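You operate a simulated robot arm through the tools that you are given. There is no shell and no other tool. Be economical: measure what you need, move in short steps, check, and stop when the job is done.

Carry out the task below with a simulated two-armed robot. There is one attempt and no reset: what you move stays moved.

TASK
Clamp the cart and get the machine running.
Fine: Red-knobbed lever down and mushroom button pulled out, then reset, then start.

It is judged by the outcome, as a careful person would: the job done as asked, and still so three seconds after it is handed in. It fails if anything else is knocked over, pushed out of place, dropped, spilled or broken.

THE ROBOT
Two 7-joint arms with two-finger parallel grippers on one trunk, on a base that drives. Base frame: it is fixed to the floor where the robot stands at the start and does not move with it; the origin is under the middle of the robot, x ahead of it, y to its left, z up. Lengths are in m, angles in rad, forces in N, time in s.
The left shoulder is at the start at [0.05, 0.168, 1.119], the right one opposite. With the tool pointing down near the work surface each hand reaches from about 0.1 to 0.64 m from the robot's upright axis, wherever it stands, measured 20 degrees to its own side. Places, roughly: blue reset button [0.1, 0.9, 0.9]; green start button [0, 1, 0.9]; mushroom button [-0.1, 1.1, 0.9]; red-knobbed lever [0.6, 0.1, 0.7]. Payload 1.57 kg a hand.
The TCP of each hand is the grasp point between the finger pads, 0.03 m short of the fingertips. In the tool frame z runs along the fingers and y along their closing line. Largest opening 0.08 m; finger width 0.017, thickness 0.012; the body of the gripper, 0.04 by 0.082 m, starts 0.08 m behind the TCP.
Orientation is told as [roll, pitch, yaw] about the base's x, y, z axes, in that order, counted from this pose: with the fingers straight down and closing along the base's y, the tool's x points along the base's -x, its y along +y and its z along -z.

THE INTERFACE
- The arms move only by the tool play_rows. It takes "left_moves", "right_moves" or both (then of equal length, played together; a hand with none holds still); each is a list of rows, each an object (a shift or turn left out is 0, a gripper value left out holds the last) with "angular": the turn, a rotation vector about the tool's x, y, z in units of 8 degrees (1.0 is 8 degrees), a list of three; "xyz": the shift along the tool's x, y, z in units of 30 mm (1.0 is 30 mm), a list of three; "grip": the finger opening in m, from 0 to 0.08. In form: [{"angular": [ax, ay, az], "xyz": [dx, dy, dz], "grip": grip}, ...]. A call has 1 to 10 rows; each row shifts and turns the commanded pose from where the row before left it, along the tool's axes as they then stand. A call with a number of a shift or a turn outside -1 to 1 is refused whole. A row lasts 0.2 s, in which the tool goes at most 0.05 m and 0.15 rad; a call with a longer step from one row to the next is refused whole, and so is a gripper value outside its range. Where a pose cannot be reached the arm comes as near as it can. A force on the tool above 60 N (or 10 N above the force at the start of the call, whichever is more), or a blocked arm, ends the call early, and 0.2 s more pass. The fingers move at their own pace (about 0.045 m/s each) and stop on an object; they squeeze with about 32 N. The grip force told is the motor's: it shows also when the fingers shut on nothing. Time passes only in rows, and 0.2 s behind the last, so rows that do not move let the fingers close. The reply holds the time, the measured pose of the TCP, the force on the tool along the base axes, the opening and the grip force, in the units named above and with some noise, with the torque about the TCP (base axes, N m) and any sound that the robot's microphone picked up.
- Cameras (640 x 400 px; columns grow to the right, rows downward): "scene" is now at [0.1081, 0.0631, 1.3543]; the picture's right is [0.58, -0.81, 0.00], its down [-0.33, -0.24, -0.91] and it looks along [0.74, 0.53, -0.41] (base axes); focal length 214 px, centre (320, 200). "left" rides on the left gripper at [0.072, 0.007, -0.122] in its tool frame; the picture's right is [-0.09, 1.00, 0.00], its down [-0.84, -0.08, -0.54] and it looks along [-0.54, -0.05, 0.84] (tool axes); focal length 238 px, centre (320, 200). "right" rides on the right gripper at [0.072, -0.007, -0.122] in its tool frame; the picture's right is [0.09, 1.00, 0.00], its down [-0.84, 0.08, -0.54] and it looks along [-0.54, 0.05, 0.84] (tool axes); focal length 238 px, centre (320, 200). There is no depth. A picture from a camera that has moved, and an enlarged one, comes with that camera's place and axes in the base frame and with its lens. The place of the scene camera against the robot may be out by one fixed shift of up to 0.018 m in any direction.
- get_image(camera): a new picture of that camera. No time passes.
- lift_body(by): slides the trunk up (or, below 0, down) by that many m; the arms and the scene camera ride with it, the base frame stays. It gives what a move gives, with no picture.
- drive_base(legs): drives the robot by 1 to 6 legs, each [ahead, left, turn to the left] in m, m and rad, along the robot's own axes; the way and the turn of a leg run together, so that a leg with both is an arc; at most 1.5 m and 3.142 rad a leg. The arms and the cameras ride along, it lands a little off, and it stops where it bumps. It gives what a move gives.
- pan_tilt(pan, tilt): turns the head with the scene camera to pan (to the left, within 1.396 rad either way) and tilt (down, from -0.506 to 1.204), counted from straight ahead of the robot. It gives what a move gives.
- inspect(camera, box): a new picture of the part [left, top, right, bottom] of that camera's present view, enlarged. No time passes.
- job_done(): hands the job in; it is judged then, once.

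Go step by step. Nothing tells you exact positions but the pictures and the camera data: compare them with the known pose of the tool, close in by small moves and look again before you grip or let go. The budget is 120 turns and 108 pictures, counting those below and the enlarged ones. Unless the task says otherwise, let go and move clear before handing in, and close with one line.

The tools are called after "Call:" as name(argument=value, ...) on one line, values as JSON. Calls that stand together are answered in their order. play_rows: Moves the arms, as the interface text tells. Its arguments: {"type":"object","properties":{"left_moves":{"type":"array","items":{"type":"object","properties":{"angular":{"type":"array","items":{"type":"number"}},"xyz":{"type":"array","items":{"type":"number"}},"grip":{"type":"number"}}}},"right_moves":{"type":"array","items":{"type":"object","properties":{"angular":{"type":"array","items":{"type":"number"}},"xyz":{"type":"array","items":{"type":"number"}},"grip":{"type":"number"}}}}},"required":[]} The other tools are called the same way: lift_body (by) slides the trunk up or down; drive_base (legs) drives the base; pan_tilt (pan, tilt) turns the head that bears the scene camera; get_image (camera) takes a picture; inspect (camera, box) takes an enlarged picture of a part of a camera's view; job_done () hands the job in.

At the start:

```text
clock: 0.0
left_ee_pos: [0.2212, 0.2678, 1.2872]
left_ee_rot: [-0.003, 0.002, 0.001]
left_contact_force: [0.4, -0.7, -0.6]
left_torque: [0.0, 0.0, -0.05]
left_opening: 0.08
left_grip_force: 0.1
right_ee_pos: [0.3477, 0.0057, 1.1953]
right_ee_rot: [0.001, -0.001, -0.002]
right_contact_force: [-0.1, 0.1, -0.1]
right_torque: [0.03, 0.01, 0.0]
right_opening: 0.0801
right_grip_force: 0.0
trunk travel left (down, up): [-0.288, 0.155]
robot x, y, heading: [0.0057, -0.0005, -0.007]
head pan, tilt: [0.623, 0.419]
```

scene: 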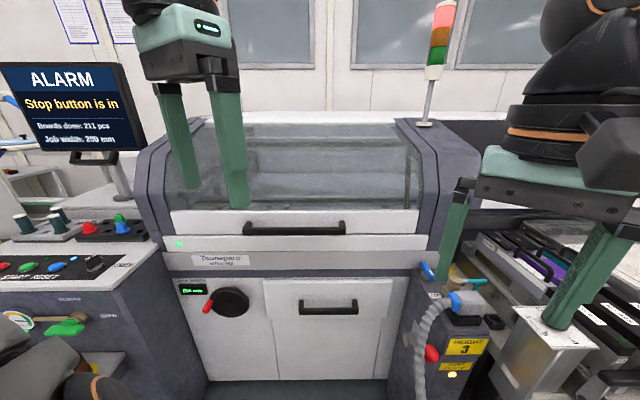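
right: 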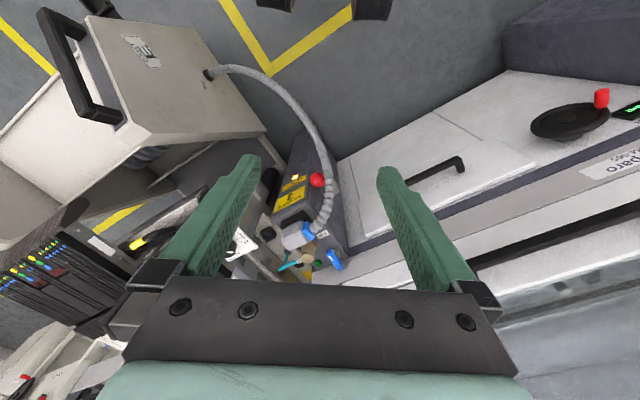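
left: 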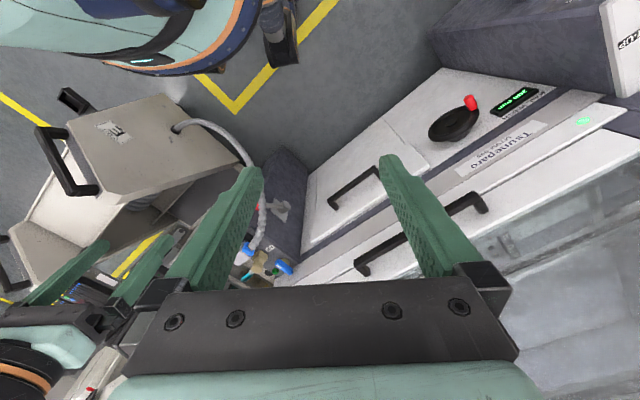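

I see the machine ahead, the docking unit with a red knob at the lower right, and the control panel on the left. I'll take closer looks at both before moving anything.

Call:
inspect(camera="scene", box=[380, 240, 540, 400])

Call:
inspect(camera="scene", box=[0, 190, 200, 400])

Call:
inspect(camera="right", box=[220, 120, 380, 290])

```text
2.50 times, centred on (460, 320) of scene
camera zoom: at [0.1081, 0.0631, 1.3543], right [0.58, -0.81, 0.0], down [-0.33, -0.24, -0.91], along [0.74, 0.53, -0.41], focal length 536 px, centre (-30, -100)
```

zoom: 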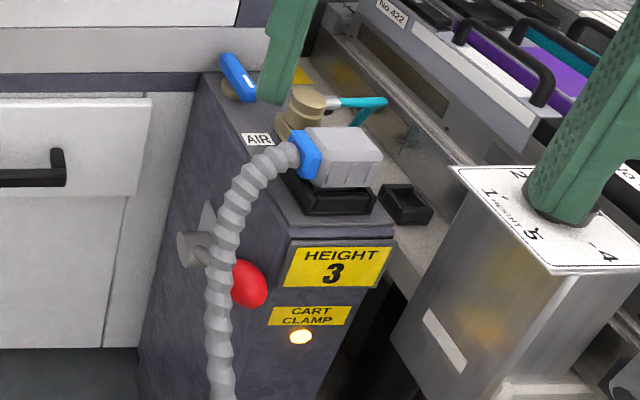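

```text
1.90 times, centred on (100, 295) of scene
camera zoom: at [0.1081, 0.0631, 1.3543], right [0.58, -0.81, 0.0], down [-0.33, -0.24, -0.91], along [0.74, 0.53, -0.41], focal length 408 px, centre (739, 19)
```

zoom: 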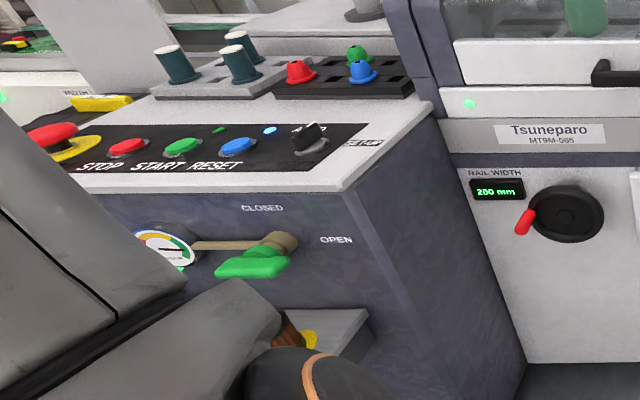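

```text
2.35 times, centred on (300, 205) of right
camera zoom: at [0.277, -0.0017, 1.3176], right [-0.09, 1.0, 0.0], down [0.84, 0.08, 0.54], along [0.54, 0.05, -0.84], focal length 561 px, centre (367, 188)
```

zoom: 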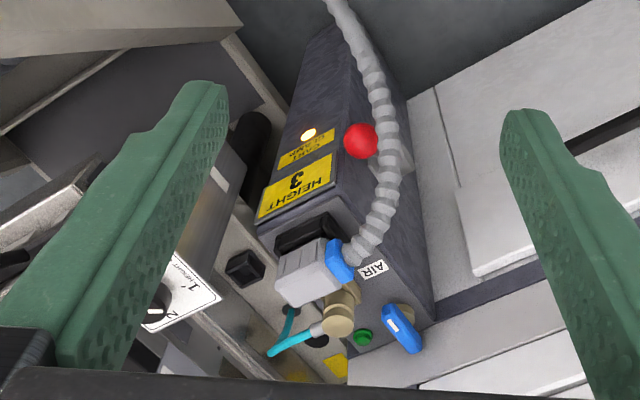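

The knob triangulates to about (0.607, 0.022, 0.70). I want clearer views of the lever's pivot and the console, so I'll turn the head for both.

Call:
pan_tilt(pan=1.2, tilt=0.45)

Call:
get_image(camera="scene")

Call:
inspect(camera="left", box=[200, 130, 330, 290])

```text
clock: 1.0
left_ee_pos: [0.2209, 0.267, 1.2865]
left_ee_rot: [-0.002, 0.002, -0.001]
left_contact_force: [0.6, -0.5, -0.2]
left_torque: [0.01, -0.02, 0.03]
left_opening: 0.0799
left_grip_force: 0.0
right_ee_pos: [0.3471, 0.0044, 1.1957]
right_ee_rot: [0.001, 0.0, -0.001]
right_contact_force: [0.1, -0.4, -0.7]
right_torque: [0.03, 0.03, -0.01]
right_opening: 0.0799
right_grip_force: 0.2
trunk travel left (down, up): [-0.288, 0.155]
robot x, y, heading: [-0.0002, 0.0029, -0.004]
head pan, tilt: [1.201, 0.45]
```

```text
101 pictures are left
camera scene: at [0.0663, 0.0949, 1.3515], right [0.93, -0.36, 0.0], down [-0.16, -0.41, -0.9], along [0.33, 0.84, -0.44], focal length 214 px, centre (320, 200)
```

scene: 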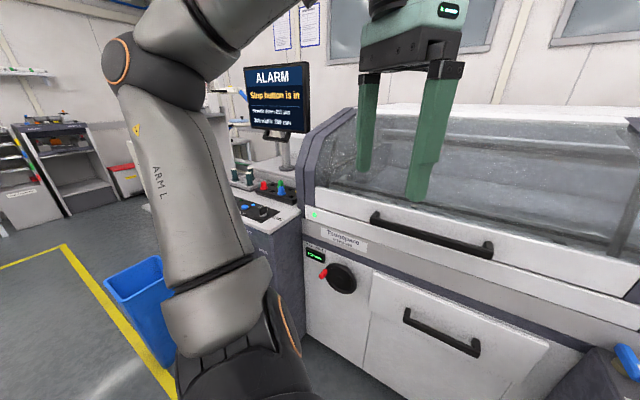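

```text
2.50 times, centred on (265, 210) of left
camera zoom: at [0.1505, 0.2751, 1.4083], right [0.09, 1.0, 0.0], down [0.84, -0.08, 0.54], along [0.54, -0.05, -0.84], focal length 596 px, centre (458, 175)
```

zoom: 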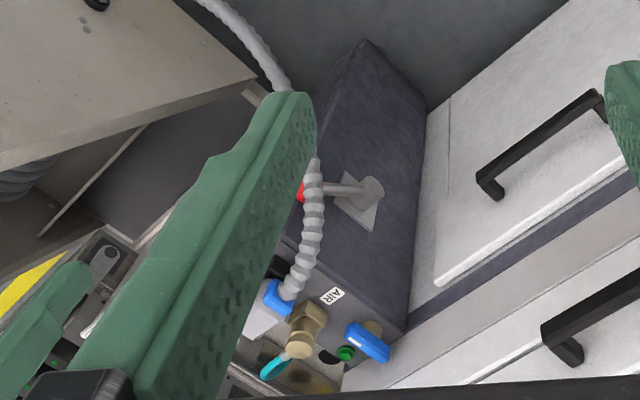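

The lever's hub is on the box's left face at about (0.645, 0.095, 0.65), with the arm reaching out to the knob and the hose hanging beside it. I'll lower the right hand at a safe x to look at the lever close up.

Call:
play_rows(right_moves=[{"xyz": [0.5, 0, 1], "grip": 0}, {"xyz": [0.5, 0, 1]}, {"xyz": [0.5, 0, 1]}, {"xyz": [0, 0, 1]}, {"xyz": [0, 0, 1]}, {"xyz": [0, 0, 1]}, {"xyz": [0, 0, 1]}, {"xyz": [0, 0, 0.5]}])

Call:
get_image(camera="right")

Call:
pan_tilt(pan=0.1, tilt=0.8)

Call:
get_image(camera="scene")

```text
clock: 2.8
left_ee_pos: [0.2217, 0.2676, 1.2874]
left_ee_rot: [-0.001, 0.001, 0.001]
left_contact_force: [-0.1, 0.9, -0.3]
left_torque: [-0.03, -0.02, 0.02]
left_opening: 0.0797
left_grip_force: 0.0
right_ee_pos: [0.3046, 0.0075, 0.9689]
right_ee_rot: [0.003, 0.0, 0.001]
right_contact_force: [0.5, -0.2, -0.1]
right_torque: [-0.01, -0.01, -0.02]
right_opening: 0.0
right_grip_force: 21.3
trunk travel left (down, up): [-0.288, 0.155]
robot x, y, heading: [-0.0012, -0.0012, -0.001]
head pan, tilt: [1.201, 0.45]
```

```text
99 pictures are left
camera right: at [0.2326, 0.0004, 1.0906], right [-0.09, 1.0, 0.0], down [0.84, 0.08, 0.54], along [0.54, 0.05, -0.84], focal length 238 px, centre (320, 200)
```

right: 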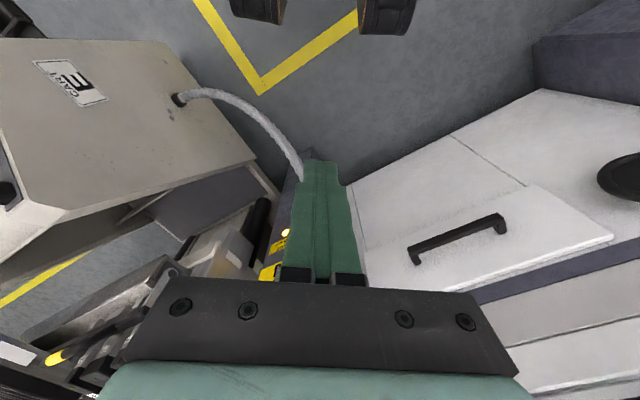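

```text
clock: 4.1
left_ee_pos: [0.2216, 0.2682, 1.288]
left_ee_rot: [-0.002, 0.003, -0.001]
left_contact_force: [0.3, -0.2, -0.1]
left_torque: [0.01, 0.01, 0.02]
left_opening: 0.0799
left_grip_force: 0.0
right_ee_pos: [0.3028, 0.0086, 0.969]
right_ee_rot: [0.002, -0.001, 0.0]
right_contact_force: [-0.1, -0.5, 0.5]
right_torque: [0.03, 0.01, 0.02]
right_opening: 0.0002
right_grip_force: 21.0
trunk travel left (down, up): [-0.288, 0.155]
robot x, y, heading: [-0.0025, -0.0007, -0.0]
head pan, tilt: [0.099, 0.799]
```

```text
98 pictures are left
camera scene: at [0.1133, 0.0173, 1.3211], right [0.1, -0.99, 0.0], down [-0.71, -0.07, -0.7], along [0.69, 0.07, -0.72], focal length 214 px, centre (320, 200)
```

scene: 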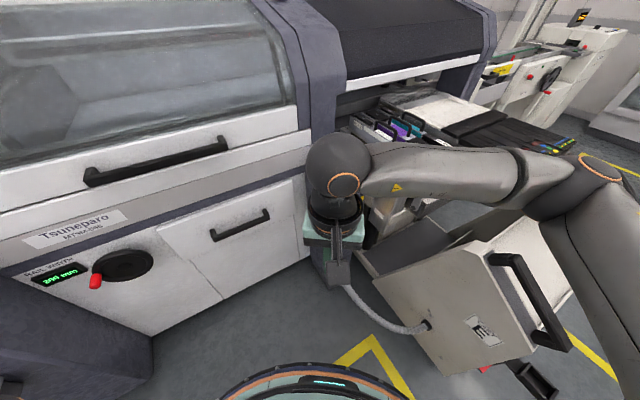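

The hand hides the lever, and the machine front faces about 40° off, so I'll yaw the hand to match and tilt the fingers forward to view it.

Call:
play_rows(right_moves=[{"angular": [0, 0, -1]}, {"angular": [0, 0, -1]}, {"angular": [0, 0, -1]}, {"angular": [0, 0, -1]}, {"angular": [0, 0, -1]}, {"angular": [0, -1, 0]}, {"angular": [0, -1, 0]}, {"angular": [0, -1, 0]}, {"angular": [0, -1, 0]}])

Call:
get_image(camera="right")

Call:
get_image(camera="scene")

```text
clock: 6.1
left_ee_pos: [0.2206, 0.2676, 1.2877]
left_ee_rot: [-0.003, 0.001, 0.0]
left_contact_force: [-0.3, 0.1, 0.4]
left_torque: [0.02, -0.01, 0.0]
left_opening: 0.0801
left_grip_force: 0.0
right_ee_pos: [0.3018, 0.0068, 0.9707]
right_ee_rot: [0.002, -0.562, 0.698]
right_contact_force: [0.5, -0.1, 0.2]
right_torque: [0.01, -0.04, 0.03]
right_opening: 0.0001
right_grip_force: 21.3
trunk travel left (down, up): [-0.288, 0.155]
robot x, y, heading: [0.0046, -0.0001, -0.004]
head pan, tilt: [0.099, 0.799]
```

```text
97 pictures are left
camera right: at [0.2113, -0.0803, 1.036], right [-0.7, 0.71, -0.05], down [0.27, 0.33, 0.9], along [0.66, 0.62, -0.42], focal length 238 px, centre (320, 200)
```

right: 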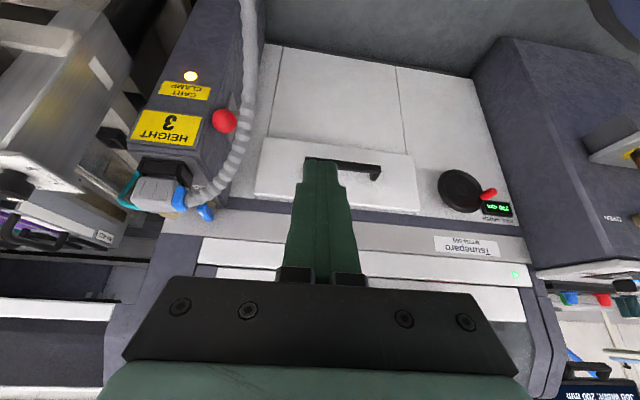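

```text
96 pictures are left
camera scene: at [0.1132, 0.017, 1.3211], right [0.1, -1.0, 0.0], down [-0.71, -0.07, -0.7], along [0.69, 0.07, -0.72], focal length 214 px, centre (320, 200)
```

scene: 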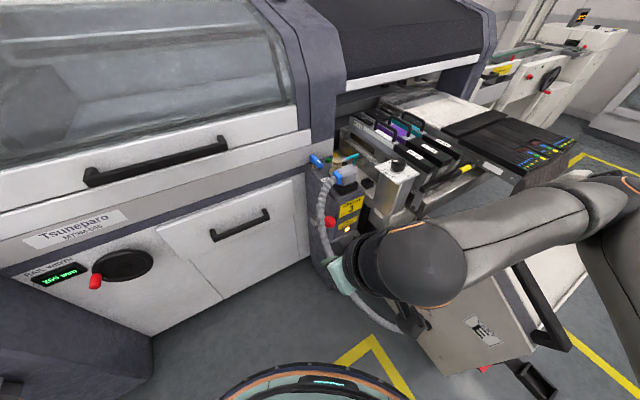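

Call:
inspect(camera="right", box=[100, 30, 300, 230])

Call:
inspect(camera="scene", box=[290, 130, 450, 270])

```text
2.00 times, centred on (200, 130) of right
camera zoom: at [0.2113, -0.0803, 1.036], right [-0.7, 0.71, -0.05], down [0.27, 0.33, 0.9], along [0.66, 0.62, -0.42], focal length 477 px, centre (560, 340)
```

zoom: 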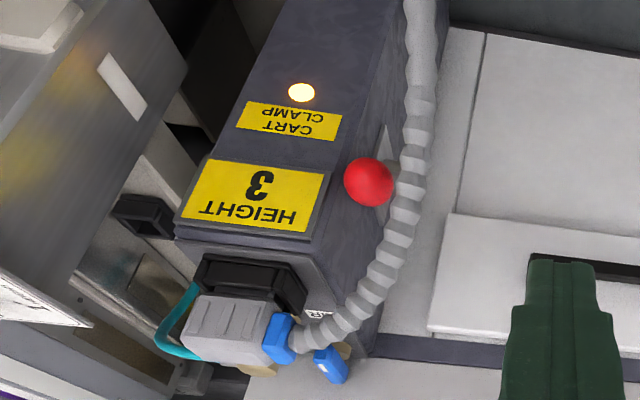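

```text
2.86 times, centred on (370, 200) of scene
camera zoom: at [0.1132, 0.017, 1.3211], right [0.1, -1.0, 0.0], down [-0.71, -0.07, -0.7], along [0.69, 0.07, -0.72], focal length 613 px, centre (177, 200)
```

zoom: 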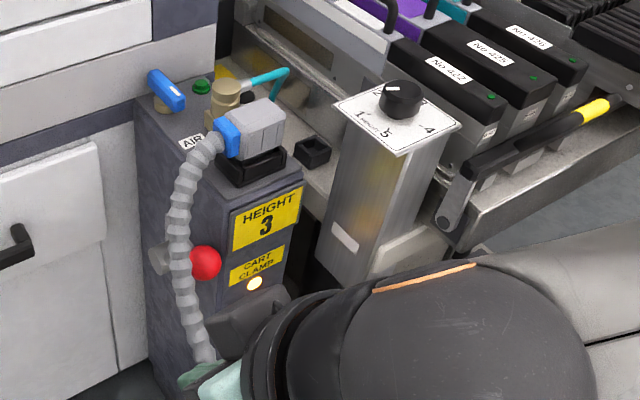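

The knob is confirmed at about (0.605, 0.025, 0.705), on a lever angled up about 35°. I'll come in over the top of it with closed fingers, clear of the hose on its left and the post on its right. First I'll set the yaw to 30° and the tilt to 50°, and check the height dial.

Call:
play_rows(right_moves=[{"angular": [0.33, 0, 0.53]}, {"angular": [0.33, 0, 0.53]}, {"angular": [0, -1, 0]}, {"angular": [0, -1, 0]}, {"angular": [0, -0.25, 0]}])

Call:
inspect(camera="scene", box=[370, 140, 430, 180])

Call:
inspect(camera="right", box=[0, 0, 320, 200])

```text
clock: 7.3
left_ee_pos: [0.2216, 0.2682, 1.2876]
left_ee_rot: [-0.002, 0.001, 0.001]
left_contact_force: [0.4, 0.0, -0.6]
left_torque: [0.03, 0.0, 0.0]
left_opening: 0.08
left_grip_force: 0.1
right_ee_pos: [0.3158, 0.0263, 0.9682]
right_ee_rot: [0.002, -0.872, 0.522]
right_contact_force: [0.1, 0.1, -1.0]
right_torque: [0.0, 0.0, -0.02]
right_opening: 0.0002
right_grip_force: 21.8
right hand out of reach, approached as far as the arm can: row 4, 5
trunk travel left (down, up): [-0.288, 0.155]
robot x, y, heading: [0.0004, 0.0021, -0.001]
head pan, tilt: [0.099, 0.799]
```

```text
10.00 times, centred on (400, 160) of scene
camera zoom: at [0.1133, 0.0172, 1.3211], right [0.1, -1.0, 0.0], down [-0.71, -0.07, -0.7], along [0.69, 0.07, -0.72], focal length 2145 px, centre (-480, 600)
```

zoom: 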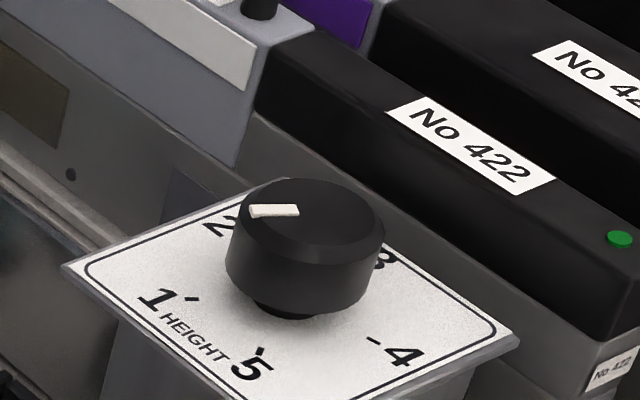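

```text
2.00 times, centred on (160, 100) of right
camera zoom: at [0.2003, -0.051, 0.9925], right [-0.55, 0.83, -0.07], down [0.07, 0.13, 0.99], along [0.83, 0.54, -0.13], focal length 477 px, centre (640, 400)
```

zoom: 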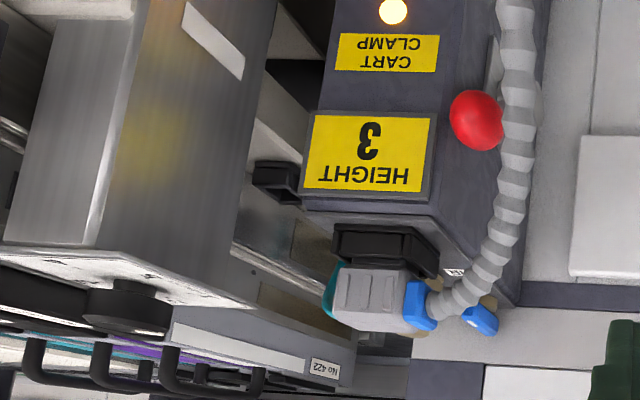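

The cart's height dial reads about 1 while the dock plate says HEIGHT 3. I'll keep that in mind, but the given procedure doesn't mention it, so I'll leave it and see whether the screen complains. Next I move the right hand to a point just short of and above the red knob.

Call:
play_rows(right_moves=[{"xyz": [0.015, -0.539, 0.97]}, {"xyz": [0.015, -0.539, 0.97]}, {"xyz": [0.015, -0.539, 0.97]}, {"xyz": [0.015, -0.539, 0.97]}, {"xyz": [0.015, -0.539, 0.97]}, {"xyz": [0.015, -0.539, 0.97]}, {"xyz": [0.015, -0.539, 0.97]}, {"xyz": [0.015, -0.539, 0.97]}])

Call:
get_image(camera="right")

Call:
get_image(camera="scene")

```text
clock: 9.1
left_ee_pos: [0.2213, 0.2674, 1.2869]
left_ee_rot: [-0.001, 0.001, 0.0]
left_contact_force: [0.0, -0.4, 0.7]
left_torque: [0.03, -0.03, 0.0]
left_opening: 0.0801
left_grip_force: 0.0
right_ee_pos: [0.5343, 0.0019, 0.8143]
right_ee_rot: [0.002, -0.873, 0.522]
right_contact_force: [-0.3, -0.3, -0.5]
right_torque: [0.02, -0.01, -0.02]
right_opening: 0.0
right_grip_force: 21.2
trunk travel left (down, up): [-0.288, 0.155]
robot x, y, heading: [0.0034, -0.0002, -0.005]
head pan, tilt: [0.099, 0.799]
```

```text
91 pictures are left
camera right: at [0.4186, -0.0738, 0.8385], right [-0.55, 0.83, -0.07], down [0.07, 0.13, 0.99], along [0.83, 0.54, -0.13], focal length 238 px, centre (320, 200)
```

right: 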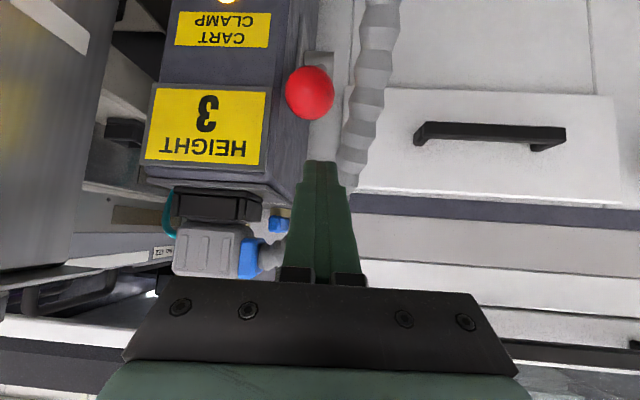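

```text
90 pictures are left
camera scene: at [0.1135, 0.0172, 1.321], right [0.1, -1.0, 0.0], down [-0.71, -0.07, -0.7], along [0.69, 0.07, -0.72], focal length 214 px, centre (320, 200)
```

scene: 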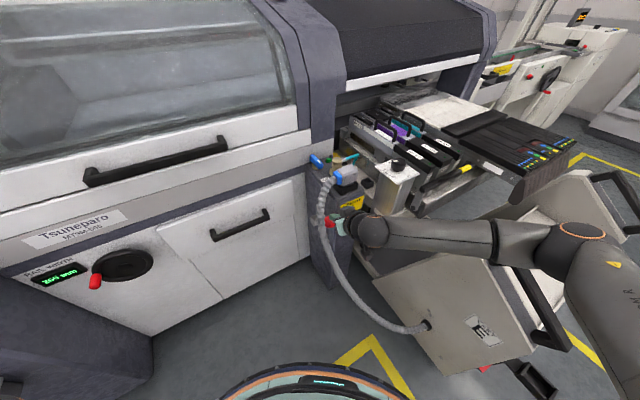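

The knob is again at (0.605, 0.0265, 0.708), with the hand about 1.5 cm left of it. I'll shift right and advance over the knob.

Call:
play_rows(right_moves=[{"xyz": [-0.67, -0.47, 0]}, {"xyz": [0, 0, 0.97]}, {"xyz": [0, 0, 0.97]}, {"xyz": [0, 0, 0.97]}])

Call:
get_image(camera="right")

Call:
inspect(camera="scene", box=[280, 140, 440, 260])

```text
clock: 10.1
left_ee_pos: [0.2214, 0.2691, 1.2876]
left_ee_rot: [-0.001, 0.001, -0.001]
left_contact_force: [-0.3, 0.4, -0.9]
left_torque: [0.0, -0.01, 0.01]
left_opening: 0.08
left_grip_force: 0.1
right_ee_pos: [0.6093, 0.028, 0.7778]
right_ee_rot: [0.002, -0.873, 0.525]
right_contact_force: [0.1, -0.2, 0.4]
right_torque: [-0.01, -0.02, 0.01]
right_opening: 0.0
right_grip_force: 21.6
trunk travel left (down, up): [-0.288, 0.155]
robot x, y, heading: [0.0026, -0.003, -0.0]
head pan, tilt: [0.099, 0.799]
```

```text
89 pictures are left
camera right: at [0.4925, -0.0482, 0.8015], right [-0.55, 0.83, -0.07], down [0.07, 0.13, 0.99], along [0.83, 0.54, -0.13], focal length 238 px, centre (320, 200)
```

right: 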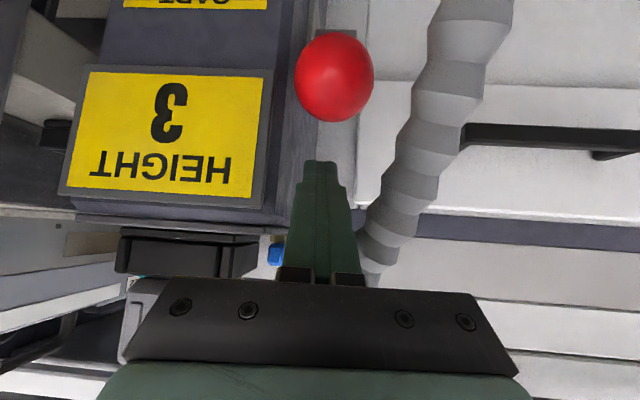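

```text
3.33 times, centred on (360, 200) of scene
camera zoom: at [0.1134, 0.0174, 1.3211], right [0.1, -1.0, 0.0], down [-0.71, -0.07, -0.7], along [0.69, 0.07, -0.72], focal length 715 px, centre (187, 200)
```

zoom: 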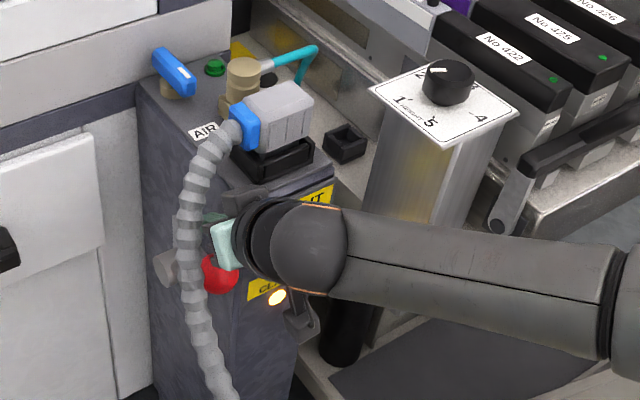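

The fingers sit centred over the knob. I'll press down following the estimated arc to roughly horizontal.

Call:
play_rows(right_moves=[{"xyz": [0.46, 0, 0.385]}, {"xyz": [0.46, 0, 0.385]}, {"xyz": [0.42, 0, 0.093]}, {"xyz": [0.42, 0, 0.093]}, {"xyz": [0.473, 0, 0.267]}, {"xyz": [0.473, 0, 0.267]}])

Call:
get_image(camera="right")

Call:
inspect(camera="scene", box=[280, 140, 440, 260])

```text
clock: 11.5
left_ee_pos: [0.2219, 0.2685, 1.2866]
left_ee_rot: [-0.003, 0.002, -0.001]
left_contact_force: [0.6, 1.0, 0.3]
left_torque: [-0.01, 0.01, 0.02]
left_opening: 0.0799
left_grip_force: 0.1
right_ee_pos: [0.5937, 0.0201, 0.6844]
right_ee_rot: [0.002, -0.873, 0.52]
right_contact_force: [0.0, 0.5, -0.6]
right_torque: [-0.01, -0.02, 0.01]
right_opening: 0.0001
right_grip_force: 21.6
trunk travel left (down, up): [-0.288, 0.155]
robot x, y, heading: [-0.0005, -0.0007, 0.002]
head pan, tilt: [0.099, 0.799]
```

```text
87 pictures are left
camera right: at [0.478, -0.0561, 0.7094], right [-0.55, 0.83, -0.07], down [0.07, 0.13, 0.99], along [0.83, 0.54, -0.13], focal length 238 px, centre (320, 200)
```

right: 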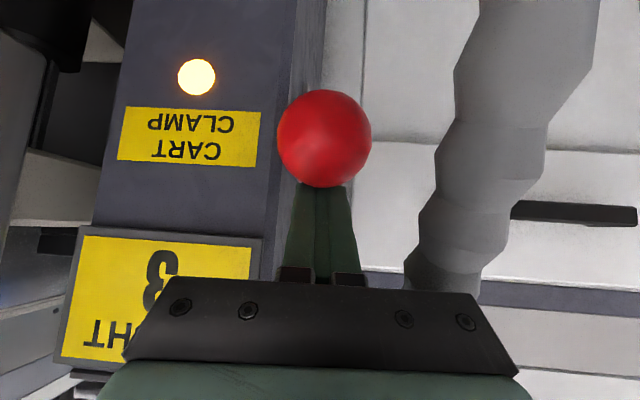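

```text
3.33 times, centred on (360, 200) of scene
camera zoom: at [0.1133, 0.0171, 1.321], right [0.1, -1.0, 0.0], down [-0.71, -0.07, -0.7], along [0.69, 0.07, -0.72], focal length 715 px, centre (187, 200)
```

zoom: 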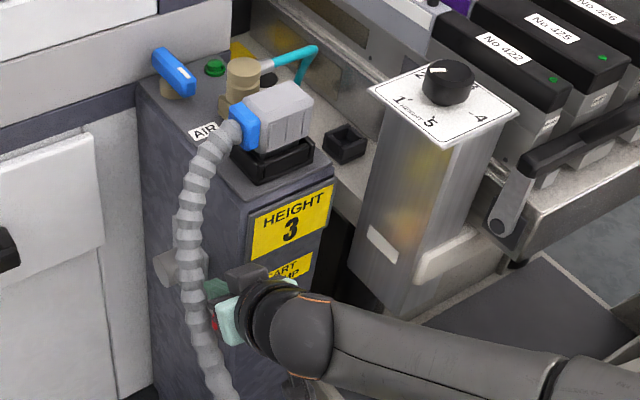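

The knob has moved down and outward with little resistance. I'll keep pressing down in small steps.

Call:
play_rows(right_moves=[{"xyz": [0.4, 0, 0.25]}, {"xyz": [0.4, 0, 0.25]}, {"xyz": [0.4, 0, 0.3]}])

Call:
get_image(camera="right")

```text
clock: 12.3
left_ee_pos: [0.222, 0.2688, 1.2865]
left_ee_rot: [0.0, 0.002, 0.0]
left_contact_force: [0.3, -0.5, 0.5]
left_torque: [0.01, 0.02, -0.01]
left_opening: 0.08
left_grip_force: 0.0
right_ee_pos: [0.589, 0.0187, 0.6413]
right_ee_rot: [0.006, -0.87, 0.522]
right_contact_force: [-0.2, -0.3, 0.3]
right_torque: [0.02, 0.01, 0.0]
right_opening: 0.0
right_grip_force: 21.2
trunk travel left (down, up): [-0.288, 0.155]
robot x, y, heading: [0.0004, -0.0016, 0.0]
head pan, tilt: [0.099, 0.799]
```

```text
85 pictures are left
camera right: at [0.4737, -0.0571, 0.6657], right [-0.55, 0.83, -0.07], down [0.07, 0.13, 0.99], along [0.83, 0.54, -0.13], focal length 238 px, centre (320, 200)
```

right: 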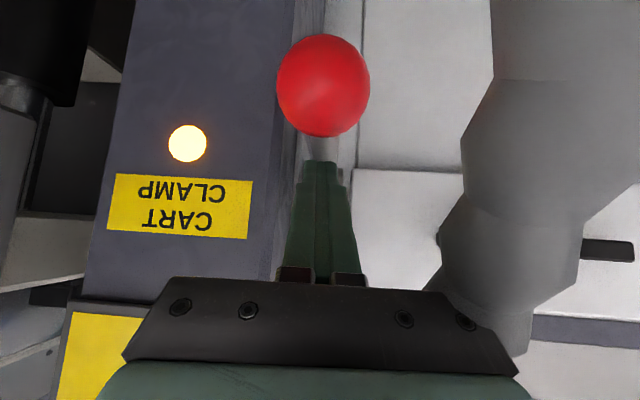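

The knob is now at about z=0.60 with the fingertips on the arm just behind it. I'll continue straight down.

Call:
play_rows(right_moves=[{"xyz": [0.38, 0, 0.32]}, {"xyz": [0.38, 0, 0.32]}, {"xyz": [0.38, 0, 0.32]}])

Call:
get_image(camera="right")

Call:
get_image(camera="scene")

```text
clock: 13.1
left_ee_pos: [0.222, 0.2695, 1.2875]
left_ee_rot: [-0.002, 0.0, 0.0]
left_contact_force: [-0.3, -0.1, 0.3]
left_torque: [0.0, 0.03, 0.04]
left_opening: 0.08
left_grip_force: 0.0
right_ee_pos: [0.593, 0.0118, 0.6007]
right_ee_rot: [-0.011, -0.873, 0.525]
right_contact_force: [-0.5, -0.3, 1.0]
right_torque: [0.02, 0.02, -0.02]
right_opening: 0.0
right_grip_force: 21.6
right hand out of reach, approached as far as the arm can: row 3
trunk travel left (down, up): [-0.288, 0.155]
robot x, y, heading: [-0.002, -0.0019, 0.001]
head pan, tilt: [0.099, 0.799]
```

```text
84 pictures are left
camera right: at [0.4763, -0.0631, 0.6246], right [-0.55, 0.83, -0.08], down [0.06, 0.13, 0.99], along [0.84, 0.53, -0.13], focal length 238 px, centre (320, 200)
```

right: 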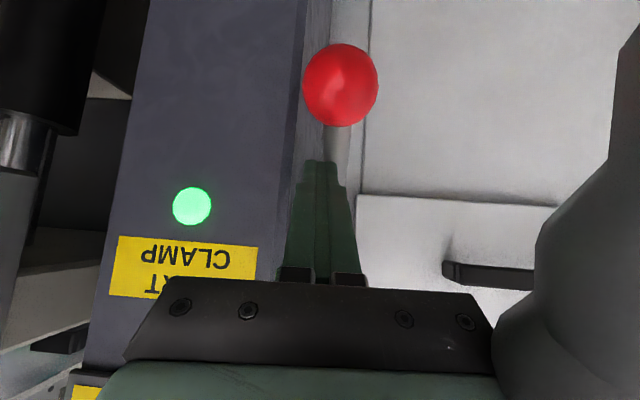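

```text
83 pictures are left
camera scene: at [0.1131, 0.0176, 1.3211], right [0.1, -1.0, 0.0], down [-0.71, -0.07, -0.7], along [0.69, 0.07, -0.72], focal length 214 px, centre (320, 200)
```

scene: 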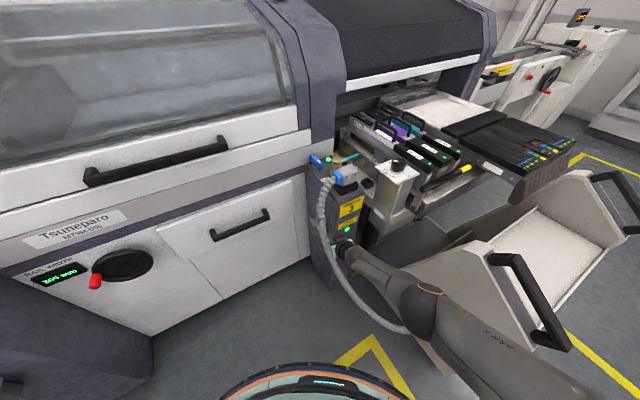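

The clamp lamp has turned green, so the lever is down. I'll retract the fingers along their own axis and check that it stays put.

Call:
play_rows(right_moves=[{"xyz": [-0.6, 0, -0.2]}, {"xyz": [-0.5, 0, -0.7]}, {"xyz": [0, 0, -0.9]}, {"xyz": [0, 0, -0.9]}, {"xyz": [0, 0, -0.9]}])

Call:
get_image(camera="right")

Call:
inspect(camera="scene", box=[280, 140, 440, 280])

```text
clock: 14.3
left_ee_pos: [0.2203, 0.2667, 1.2876]
left_ee_rot: [0.0, 0.0, -0.001]
left_contact_force: [0.3, -0.2, 0.6]
left_torque: [0.04, -0.03, -0.01]
left_opening: 0.0799
left_grip_force: 0.1
right_ee_pos: [0.5396, -0.0456, 0.6566]
right_ee_rot: [0.005, -0.871, 0.522]
right_contact_force: [-0.9, 0.6, 0.1]
right_torque: [-0.03, 0.01, 0.02]
right_opening: 0.0
right_grip_force: 21.0
right hand out of reach, approached as far as the arm can: row 3, 4, 5
trunk travel left (down, up): [-0.288, 0.155]
robot x, y, heading: [-0.0036, 0.0, 0.003]
head pan, tilt: [0.099, 0.799]
```

```text
82 pictures are left
camera right: at [0.4231, -0.1222, 0.6806], right [-0.55, 0.83, -0.07], down [0.07, 0.13, 0.99], along [0.83, 0.54, -0.13], focal length 238 px, centre (320, 200)
```

right: 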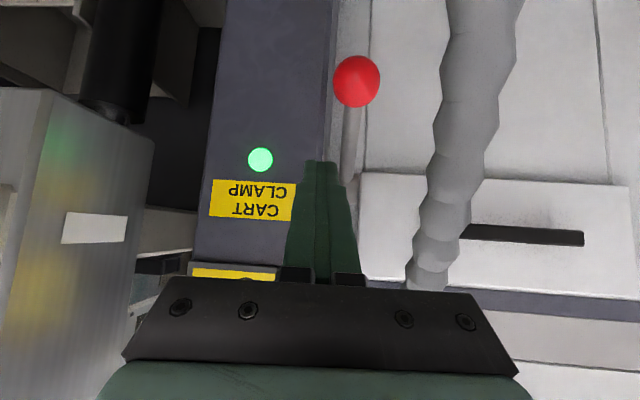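

```text
2.86 times, centred on (360, 210) of scene
camera zoom: at [0.1125, 0.0162, 1.3212], right [0.1, -0.99, 0.0], down [-0.71, -0.07, -0.7], along [0.69, 0.07, -0.72], focal length 613 px, centre (206, 171)
```

zoom: 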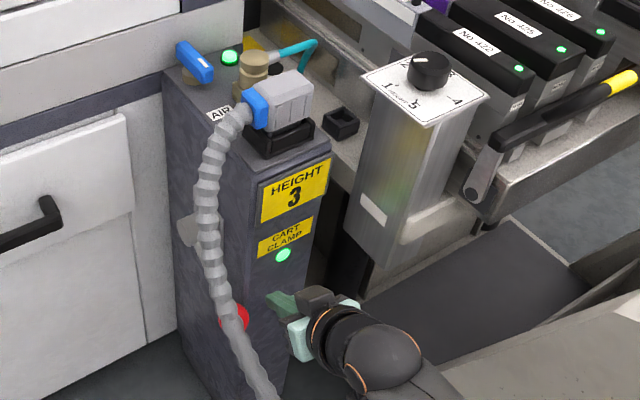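

The lever stays down, and the clamp, feeder and air lamps are all green. Now I lift the right hand clear of the dock.

Call:
play_rows(right_moves=[{"xyz": [-0.85, 0, -0.72]}, {"xyz": [-0.85, 0, -0.72]}, {"xyz": [-0.85, 0, -0.72]}, {"xyz": [-0.85, 0, -0.72]}, {"xyz": [-0.5, 0, -0.95]}, {"xyz": [-0.5, 0, -0.95]}, {"xyz": [-0.5, 0, -0.95]}, {"xyz": [-0.4, 0, -0.95]}, {"xyz": [-0.4, 0, -0.95]}])

Call:
pan_tilt(pan=0.9, tilt=0.5)

Call:
get_image(camera="scene")

Call:
get_image(camera="right")

```text
clock: 16.3
left_ee_pos: [0.2203, 0.2682, 1.2871]
left_ee_rot: [-0.001, 0.002, 0.001]
left_contact_force: [-0.5, -0.2, -0.3]
left_torque: [0.01, -0.02, 0.0]
left_opening: 0.0799
left_grip_force: 0.0
right_ee_pos: [0.4806, -0.0734, 0.9302]
right_ee_rot: [0.003, -0.873, 0.522]
right_contact_force: [0.5, -0.2, -0.4]
right_torque: [-0.01, -0.01, -0.02]
right_opening: 0.0001
right_grip_force: 21.3
right hand out of reach, approached as far as the arm can: row 1
trunk travel left (down, up): [-0.288, 0.155]
robot x, y, heading: [-0.002, 0.0016, -0.0]
head pan, tilt: [0.099, 0.799]
```

```text
clock: 17.4
left_ee_pos: [0.2212, 0.2692, 1.287]
left_ee_rot: [0.0, 0.001, 0.0]
left_contact_force: [-0.4, -0.1, -0.1]
left_torque: [-0.01, 0.02, 0.01]
left_opening: 0.0801
left_grip_force: 0.1
right_ee_pos: [0.4801, -0.0752, 0.9308]
right_ee_rot: [0.001, -0.871, 0.523]
right_contact_force: [-0.5, 0.0, 0.1]
right_torque: [-0.02, 0.0, -0.01]
right_opening: 0.0001
right_grip_force: 21.3
trunk travel left (down, up): [-0.288, 0.155]
robot x, y, heading: [0.003, -0.0002, -0.001]
head pan, tilt: [0.901, 0.499]
```

```text
80 pictures are left
camera scene: at [0.0896, 0.0805, 1.347], right [0.78, -0.62, 0.0], down [-0.3, -0.38, -0.88], along [0.55, 0.69, -0.48], focal length 214 px, centre (320, 200)
```

scene: 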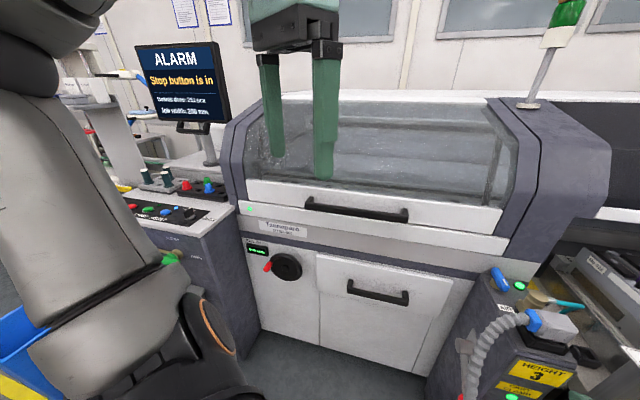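

```text
79 pictures are left
camera right: at [0.3646, -0.1502, 0.9546], right [-0.55, 0.83, -0.07], down [0.07, 0.13, 0.99], along [0.83, 0.54, -0.13], focal length 238 px, centre (320, 200)
```

right: 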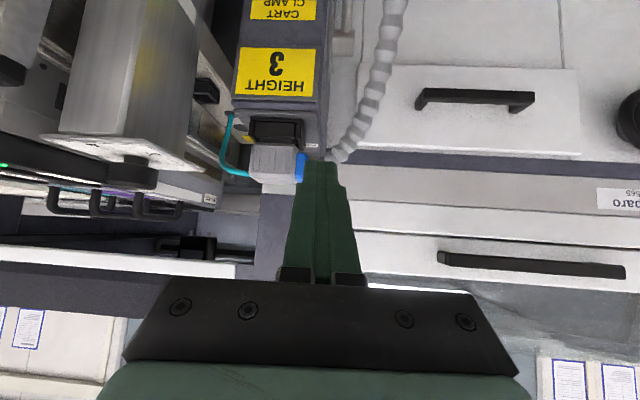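

The clamp step is done, and the screen still says "Stop button is in". I'll tuck the right hand back, then turn to face the machine and shift left toward the console.

Call:
play_rows(right_moves=[{"xyz": [0, -0.3, -1]}, {"angular": [0, 1, 0], "xyz": [0, -0.3, -1]}, {"angular": [0, 1, 0], "xyz": [0, -0.3, -1]}, {"angular": [0, 1, 0], "xyz": [0, -0.3, -1]}, {"angular": [0, 1, 0], "xyz": [0.3, -0.3, -1]}, {"angular": [0, 1, 0], "xyz": [0.3, -0.3, -1]}, {"angular": [0, 1, 0], "xyz": [0.3, 0, -1]}])

Call:
drive_base(legs=[[0, 0, 0.69], [0, 0.4, 0]])

Call:
pan_tilt(pan=0.3, tilt=0.6)

Call:
get_image(camera="scene")

Call:
get_image(camera="left")

```text
clock: 19.1
left_ee_pos: [0.2211, 0.2688, 1.2875]
left_ee_rot: [-0.002, 0.0, 0.0]
left_contact_force: [0.3, 0.4, 0.1]
left_torque: [-0.01, -0.04, 0.0]
left_opening: 0.0802
left_grip_force: 0.1
right_ee_pos: [0.393, -0.1932, 1.0921]
right_ee_rot: [-0.001, -0.033, 0.524]
right_contact_force: [-1.0, -0.5, 0.9]
right_torque: [-0.01, 0.03, 0.02]
right_opening: 0.0002
right_grip_force: 21.1
trunk travel left (down, up): [-0.288, 0.155]
robot x, y, heading: [-0.0015, 0.0019, -0.001]
head pan, tilt: [0.901, 0.499]
```

```text
clock: 25.0
left_ee_pos: [-0.2685, 0.646, 1.2875]
left_ee_rot: [-0.003, 0.002, 0.717]
left_contact_force: [-0.3, -0.6, 0.4]
left_torque: [-0.02, 0.01, 0.0]
left_opening: 0.08
left_grip_force: 0.0
right_ee_pos: [0.1635, 0.4116, 1.0922]
right_ee_rot: [-0.001, -0.034, 1.239]
right_contact_force: [0.4, 1.0, 0.7]
right_torque: [0.04, 0.0, 0.02]
right_opening: 0.0
right_grip_force: 21.1
trunk travel left (down, up): [-0.288, 0.155]
robot x, y, heading: [-0.2617, 0.3004, 0.714]
head pan, tilt: [0.901, 0.499]
```

```text
clock: 26.0
left_ee_pos: [-0.2692, 0.6467, 1.2872]
left_ee_rot: [-0.001, 0.001, 0.715]
left_contact_force: [-0.1, 0.6, -0.2]
left_torque: [0.01, 0.04, 0.0]
left_opening: 0.0798
left_grip_force: 0.1
right_ee_pos: [0.1636, 0.4125, 1.0915]
right_ee_rot: [0.003, -0.035, 1.24]
right_contact_force: [-0.2, 0.1, 0.4]
right_torque: [0.01, 0.0, 0.0]
right_opening: 0.0
right_grip_force: 20.9
trunk travel left (down, up): [-0.288, 0.155]
robot x, y, heading: [-0.2571, 0.296, 0.713]
head pan, tilt: [0.3, 0.6]
```

```text
78 pictures are left
camera scene: at [-0.1898, 0.4103, 1.3379], right [0.85, -0.53, 0.0], down [-0.3, -0.48, -0.83], along [0.43, 0.7, -0.56], focal length 214 px, centre (320, 200)
```

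scene: 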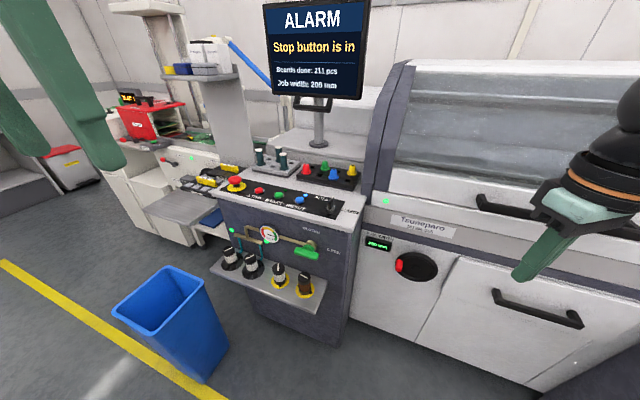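

```text
77 pictures are left
camera left: at [-0.326, 0.6052, 1.4083], right [-0.58, 0.81, 0.0], down [0.68, 0.49, 0.54], along [0.44, 0.32, -0.84], focal length 238 px, centre (320, 200)
```

left: 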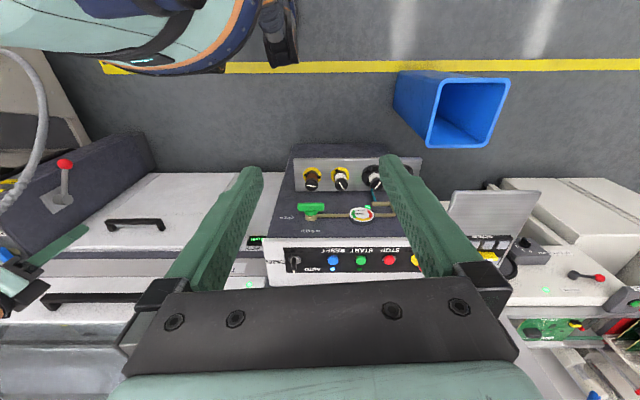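

I have the whole console in view now, with buttons around z≈0.93. There's a bottle shelf in front of it, so I'll creep the base ahead 0.12 m and left 0.25 m and stay short of that shelf.

Call:
drive_base(legs=[[0, 0.25, 0], [0.1, 0, 0]])

Call:
get_image(camera="scene")

Call:
get_image(camera="left")

```text
clock: 29.6
left_ee_pos: [-0.3568, 0.9049, 1.2863]
left_ee_rot: [-0.004, 0.003, 0.716]
left_contact_force: [-0.5, 0.5, 0.0]
left_torque: [-0.02, 0.01, 0.0]
left_opening: 0.0797
left_grip_force: 0.1
right_ee_pos: [0.0754, 0.6685, 1.0906]
right_ee_rot: [0.003, -0.035, 1.241]
right_contact_force: [0.2, 0.1, -0.1]
right_torque: [-0.04, 0.03, 0.0]
right_opening: 0.0
right_grip_force: 21.7
trunk travel left (down, up): [-0.288, 0.155]
robot x, y, heading: [-0.3485, 0.5581, 0.72]
head pan, tilt: [0.3, 0.6]
```

```text
76 pictures are left
camera scene: at [-0.2778, 0.6681, 1.3378], right [0.85, -0.53, 0.0], down [-0.3, -0.48, -0.82], along [0.43, 0.7, -0.57], focal length 214 px, centre (320, 200)
```

scene: 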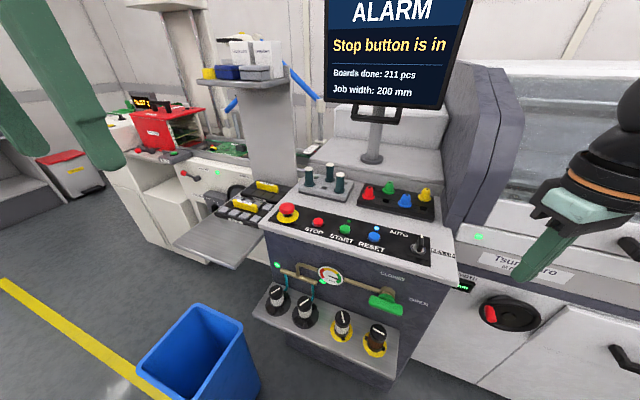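

```text
75 pictures are left
camera left: at [-0.4142, 0.863, 1.4081], right [-0.58, 0.81, 0.0], down [0.68, 0.49, 0.54], along [0.44, 0.32, -0.84], focal length 238 px, centre (320, 200)
```

left: 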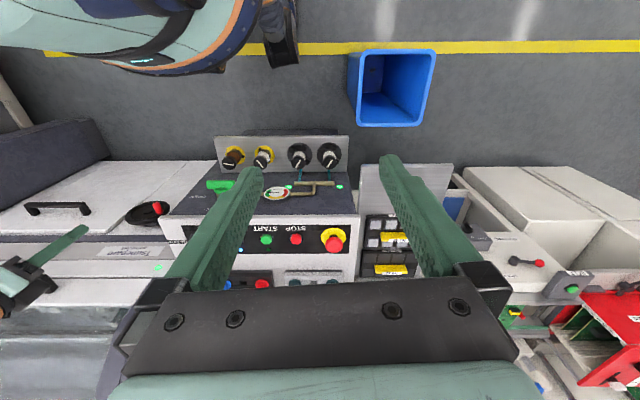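

The mushroom is at about (-0.103, 1.13, 0.96), start at (0, 0.995, 0.95) and reset at (0.048, 0.934, 0.95). I'll bring the open left hand forward above the mushroom.

Call:
play_rows(left_moves=[{"xyz": [-1, 0, 0], "grip": 0.08}, {"xyz": [-1, 0, 0]}, {"xyz": [-1, 0, 0.5]}, {"xyz": [-1, 0, 0.5]}, {"xyz": [-1, 0, 0.5]}, {"xyz": [-1, 0, 0.5]}, {"xyz": [-1, 0, 0.5]}, {"xyz": [-1, 0, 0.5]}, {"xyz": [-1, 0, 0.5]}, {"xyz": [-1, 0, 0.5]}])

Call:
get_image(camera="left")

Call:
get_image(camera="scene")

```text
clock: 31.8
left_ee_pos: [-0.144, 1.0965, 1.1615]
left_ee_rot: [-0.001, 0.001, 0.717]
left_contact_force: [0.0, -0.6, -0.4]
left_torque: [0.02, 0.0, -0.03]
left_opening: 0.0799
left_grip_force: 0.2
left hand out of reach, approached as far as the arm can: row 10
right_ee_pos: [0.0744, 0.6694, 1.0922]
right_ee_rot: [-0.001, -0.035, 1.242]
right_contact_force: [0.4, -0.6, -0.6]
right_torque: [-0.04, 0.03, -0.02]
right_opening: 0.0001
right_grip_force: 21.6
trunk travel left (down, up): [-0.288, 0.155]
robot x, y, heading: [-0.3458, 0.5538, 0.717]
head pan, tilt: [0.3, 0.6]
```

```text
74 pictures are left
camera left: at [-0.2013, 1.0541, 1.2821], right [-0.59, 0.81, 0.0], down [0.68, 0.49, 0.54], along [0.44, 0.32, -0.84], focal length 238 px, centre (320, 200)
```

left: 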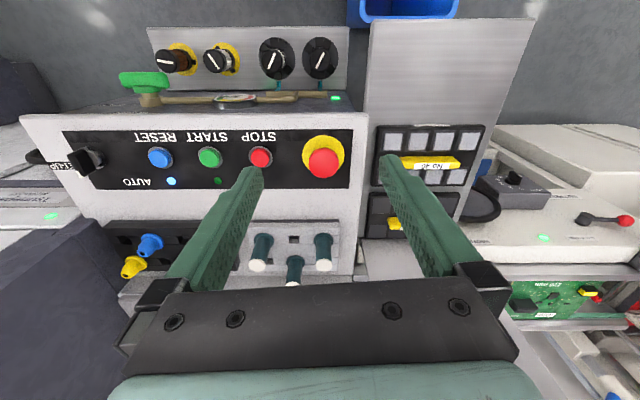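

```text
73 pictures are left
camera scene: at [-0.2787, 0.6675, 1.338], right [0.85, -0.53, 0.0], down [-0.3, -0.48, -0.83], along [0.43, 0.7, -0.56], focal length 214 px, centre (320, 200)
```

scene: 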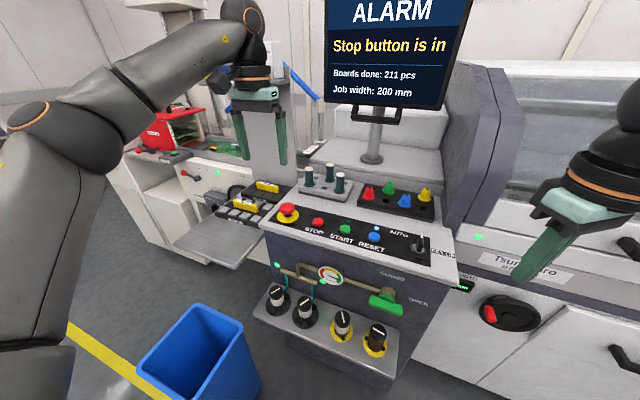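

The mushroom refines to about (-0.085, 1.146, 0.935), and laterally the hand is aligned with it. It's about 8 cm ahead at the edge of reach, so I'll drive forward 7 cm; the shelf still leaves about 10 cm of room.

Call:
drive_base(legs=[[0.07, 0, 0]])

Call:
get_image(camera="left")

```text
clock: 32.8
left_ee_pos: [-0.0914, 1.1417, 1.1609]
left_ee_rot: [-0.001, -0.001, 0.718]
left_contact_force: [0.6, 0.2, -0.5]
left_torque: [0.03, 0.06, -0.02]
left_opening: 0.0799
left_grip_force: 0.0
right_ee_pos: [0.1272, 0.7157, 1.0919]
right_ee_rot: [0.002, -0.035, 1.241]
right_contact_force: [-0.8, 0.2, -0.4]
right_torque: [-0.03, 0.02, -0.04]
right_opening: 0.0
right_grip_force: 20.9
trunk travel left (down, up): [-0.288, 0.155]
robot x, y, heading: [-0.2953, 0.6031, 0.718]
head pan, tilt: [0.3, 0.6]
```

```text
72 pictures are left
camera left: at [-0.1481, 1.0997, 1.2817], right [-0.58, 0.81, 0.0], down [0.68, 0.49, 0.54], along [0.44, 0.32, -0.84], focal length 238 px, centre (320, 200)
```

left: 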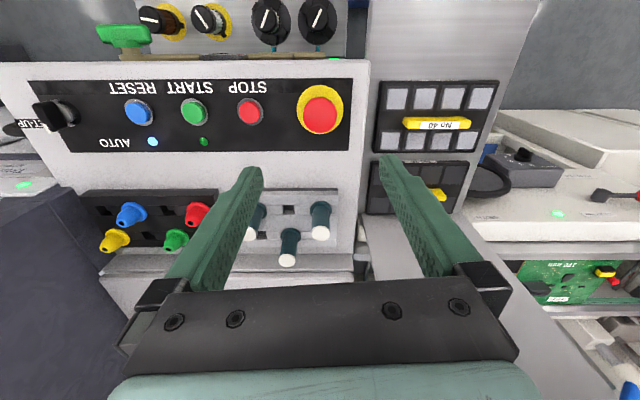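

The hand is now centred above the mushroom within a few millimetres. I'll lower it 13 cm and check.

Call:
play_rows(left_moves=[{"xyz": [-0.17, 0, 0.87]}, {"xyz": [0, 0, 0.87]}, {"xyz": [0, 0, 0.87]}, {"xyz": [0, 0, 0.87]}, {"xyz": [0, 0, 0.87]}])

Call:
get_image(camera="left")

Call:
inspect(camera="scene", box=[180, 100, 400, 300])

```text
clock: 34.0
left_ee_pos: [-0.0857, 1.1442, 1.0337]
left_ee_rot: [-0.002, -0.001, 0.718]
left_contact_force: [-0.5, 0.0, -1.0]
left_torque: [0.0, 0.0, 0.0]
left_opening: 0.0799
left_grip_force: 0.0
right_ee_pos: [0.1274, 0.7137, 1.092]
right_ee_rot: [-0.001, -0.034, 1.239]
right_contact_force: [-0.5, -0.4, -0.2]
right_torque: [-0.02, 0.02, 0.0]
right_opening: 0.0
right_grip_force: 21.3
trunk travel left (down, up): [-0.288, 0.155]
robot x, y, heading: [-0.2968, 0.5986, 0.719]
head pan, tilt: [0.3, 0.6]
```

```text
71 pictures are left
camera left: at [-0.1438, 1.1033, 1.1533], right [-0.58, 0.81, 0.0], down [0.68, 0.49, 0.54], along [0.44, 0.32, -0.84], focal length 238 px, centre (320, 200)
```

left: 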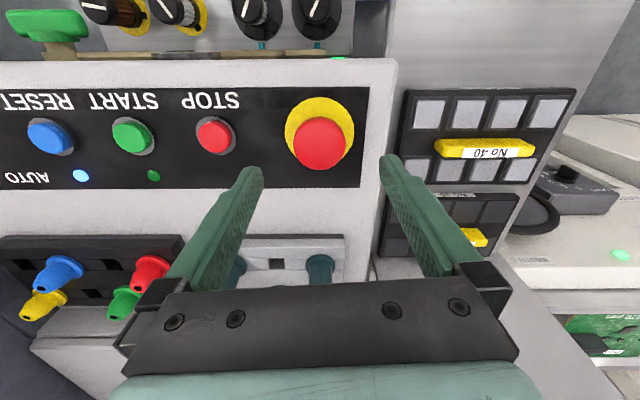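

```text
2.00 times, centred on (290, 200) of scene
camera zoom: at [-0.2262, 0.7131, 1.3379], right [0.85, -0.53, 0.0], down [-0.3, -0.48, -0.82], along [0.43, 0.7, -0.57], focal length 429 px, centre (380, 200)
```

zoom: 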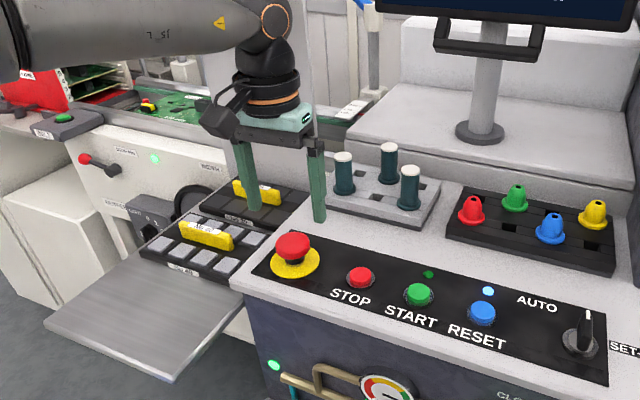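

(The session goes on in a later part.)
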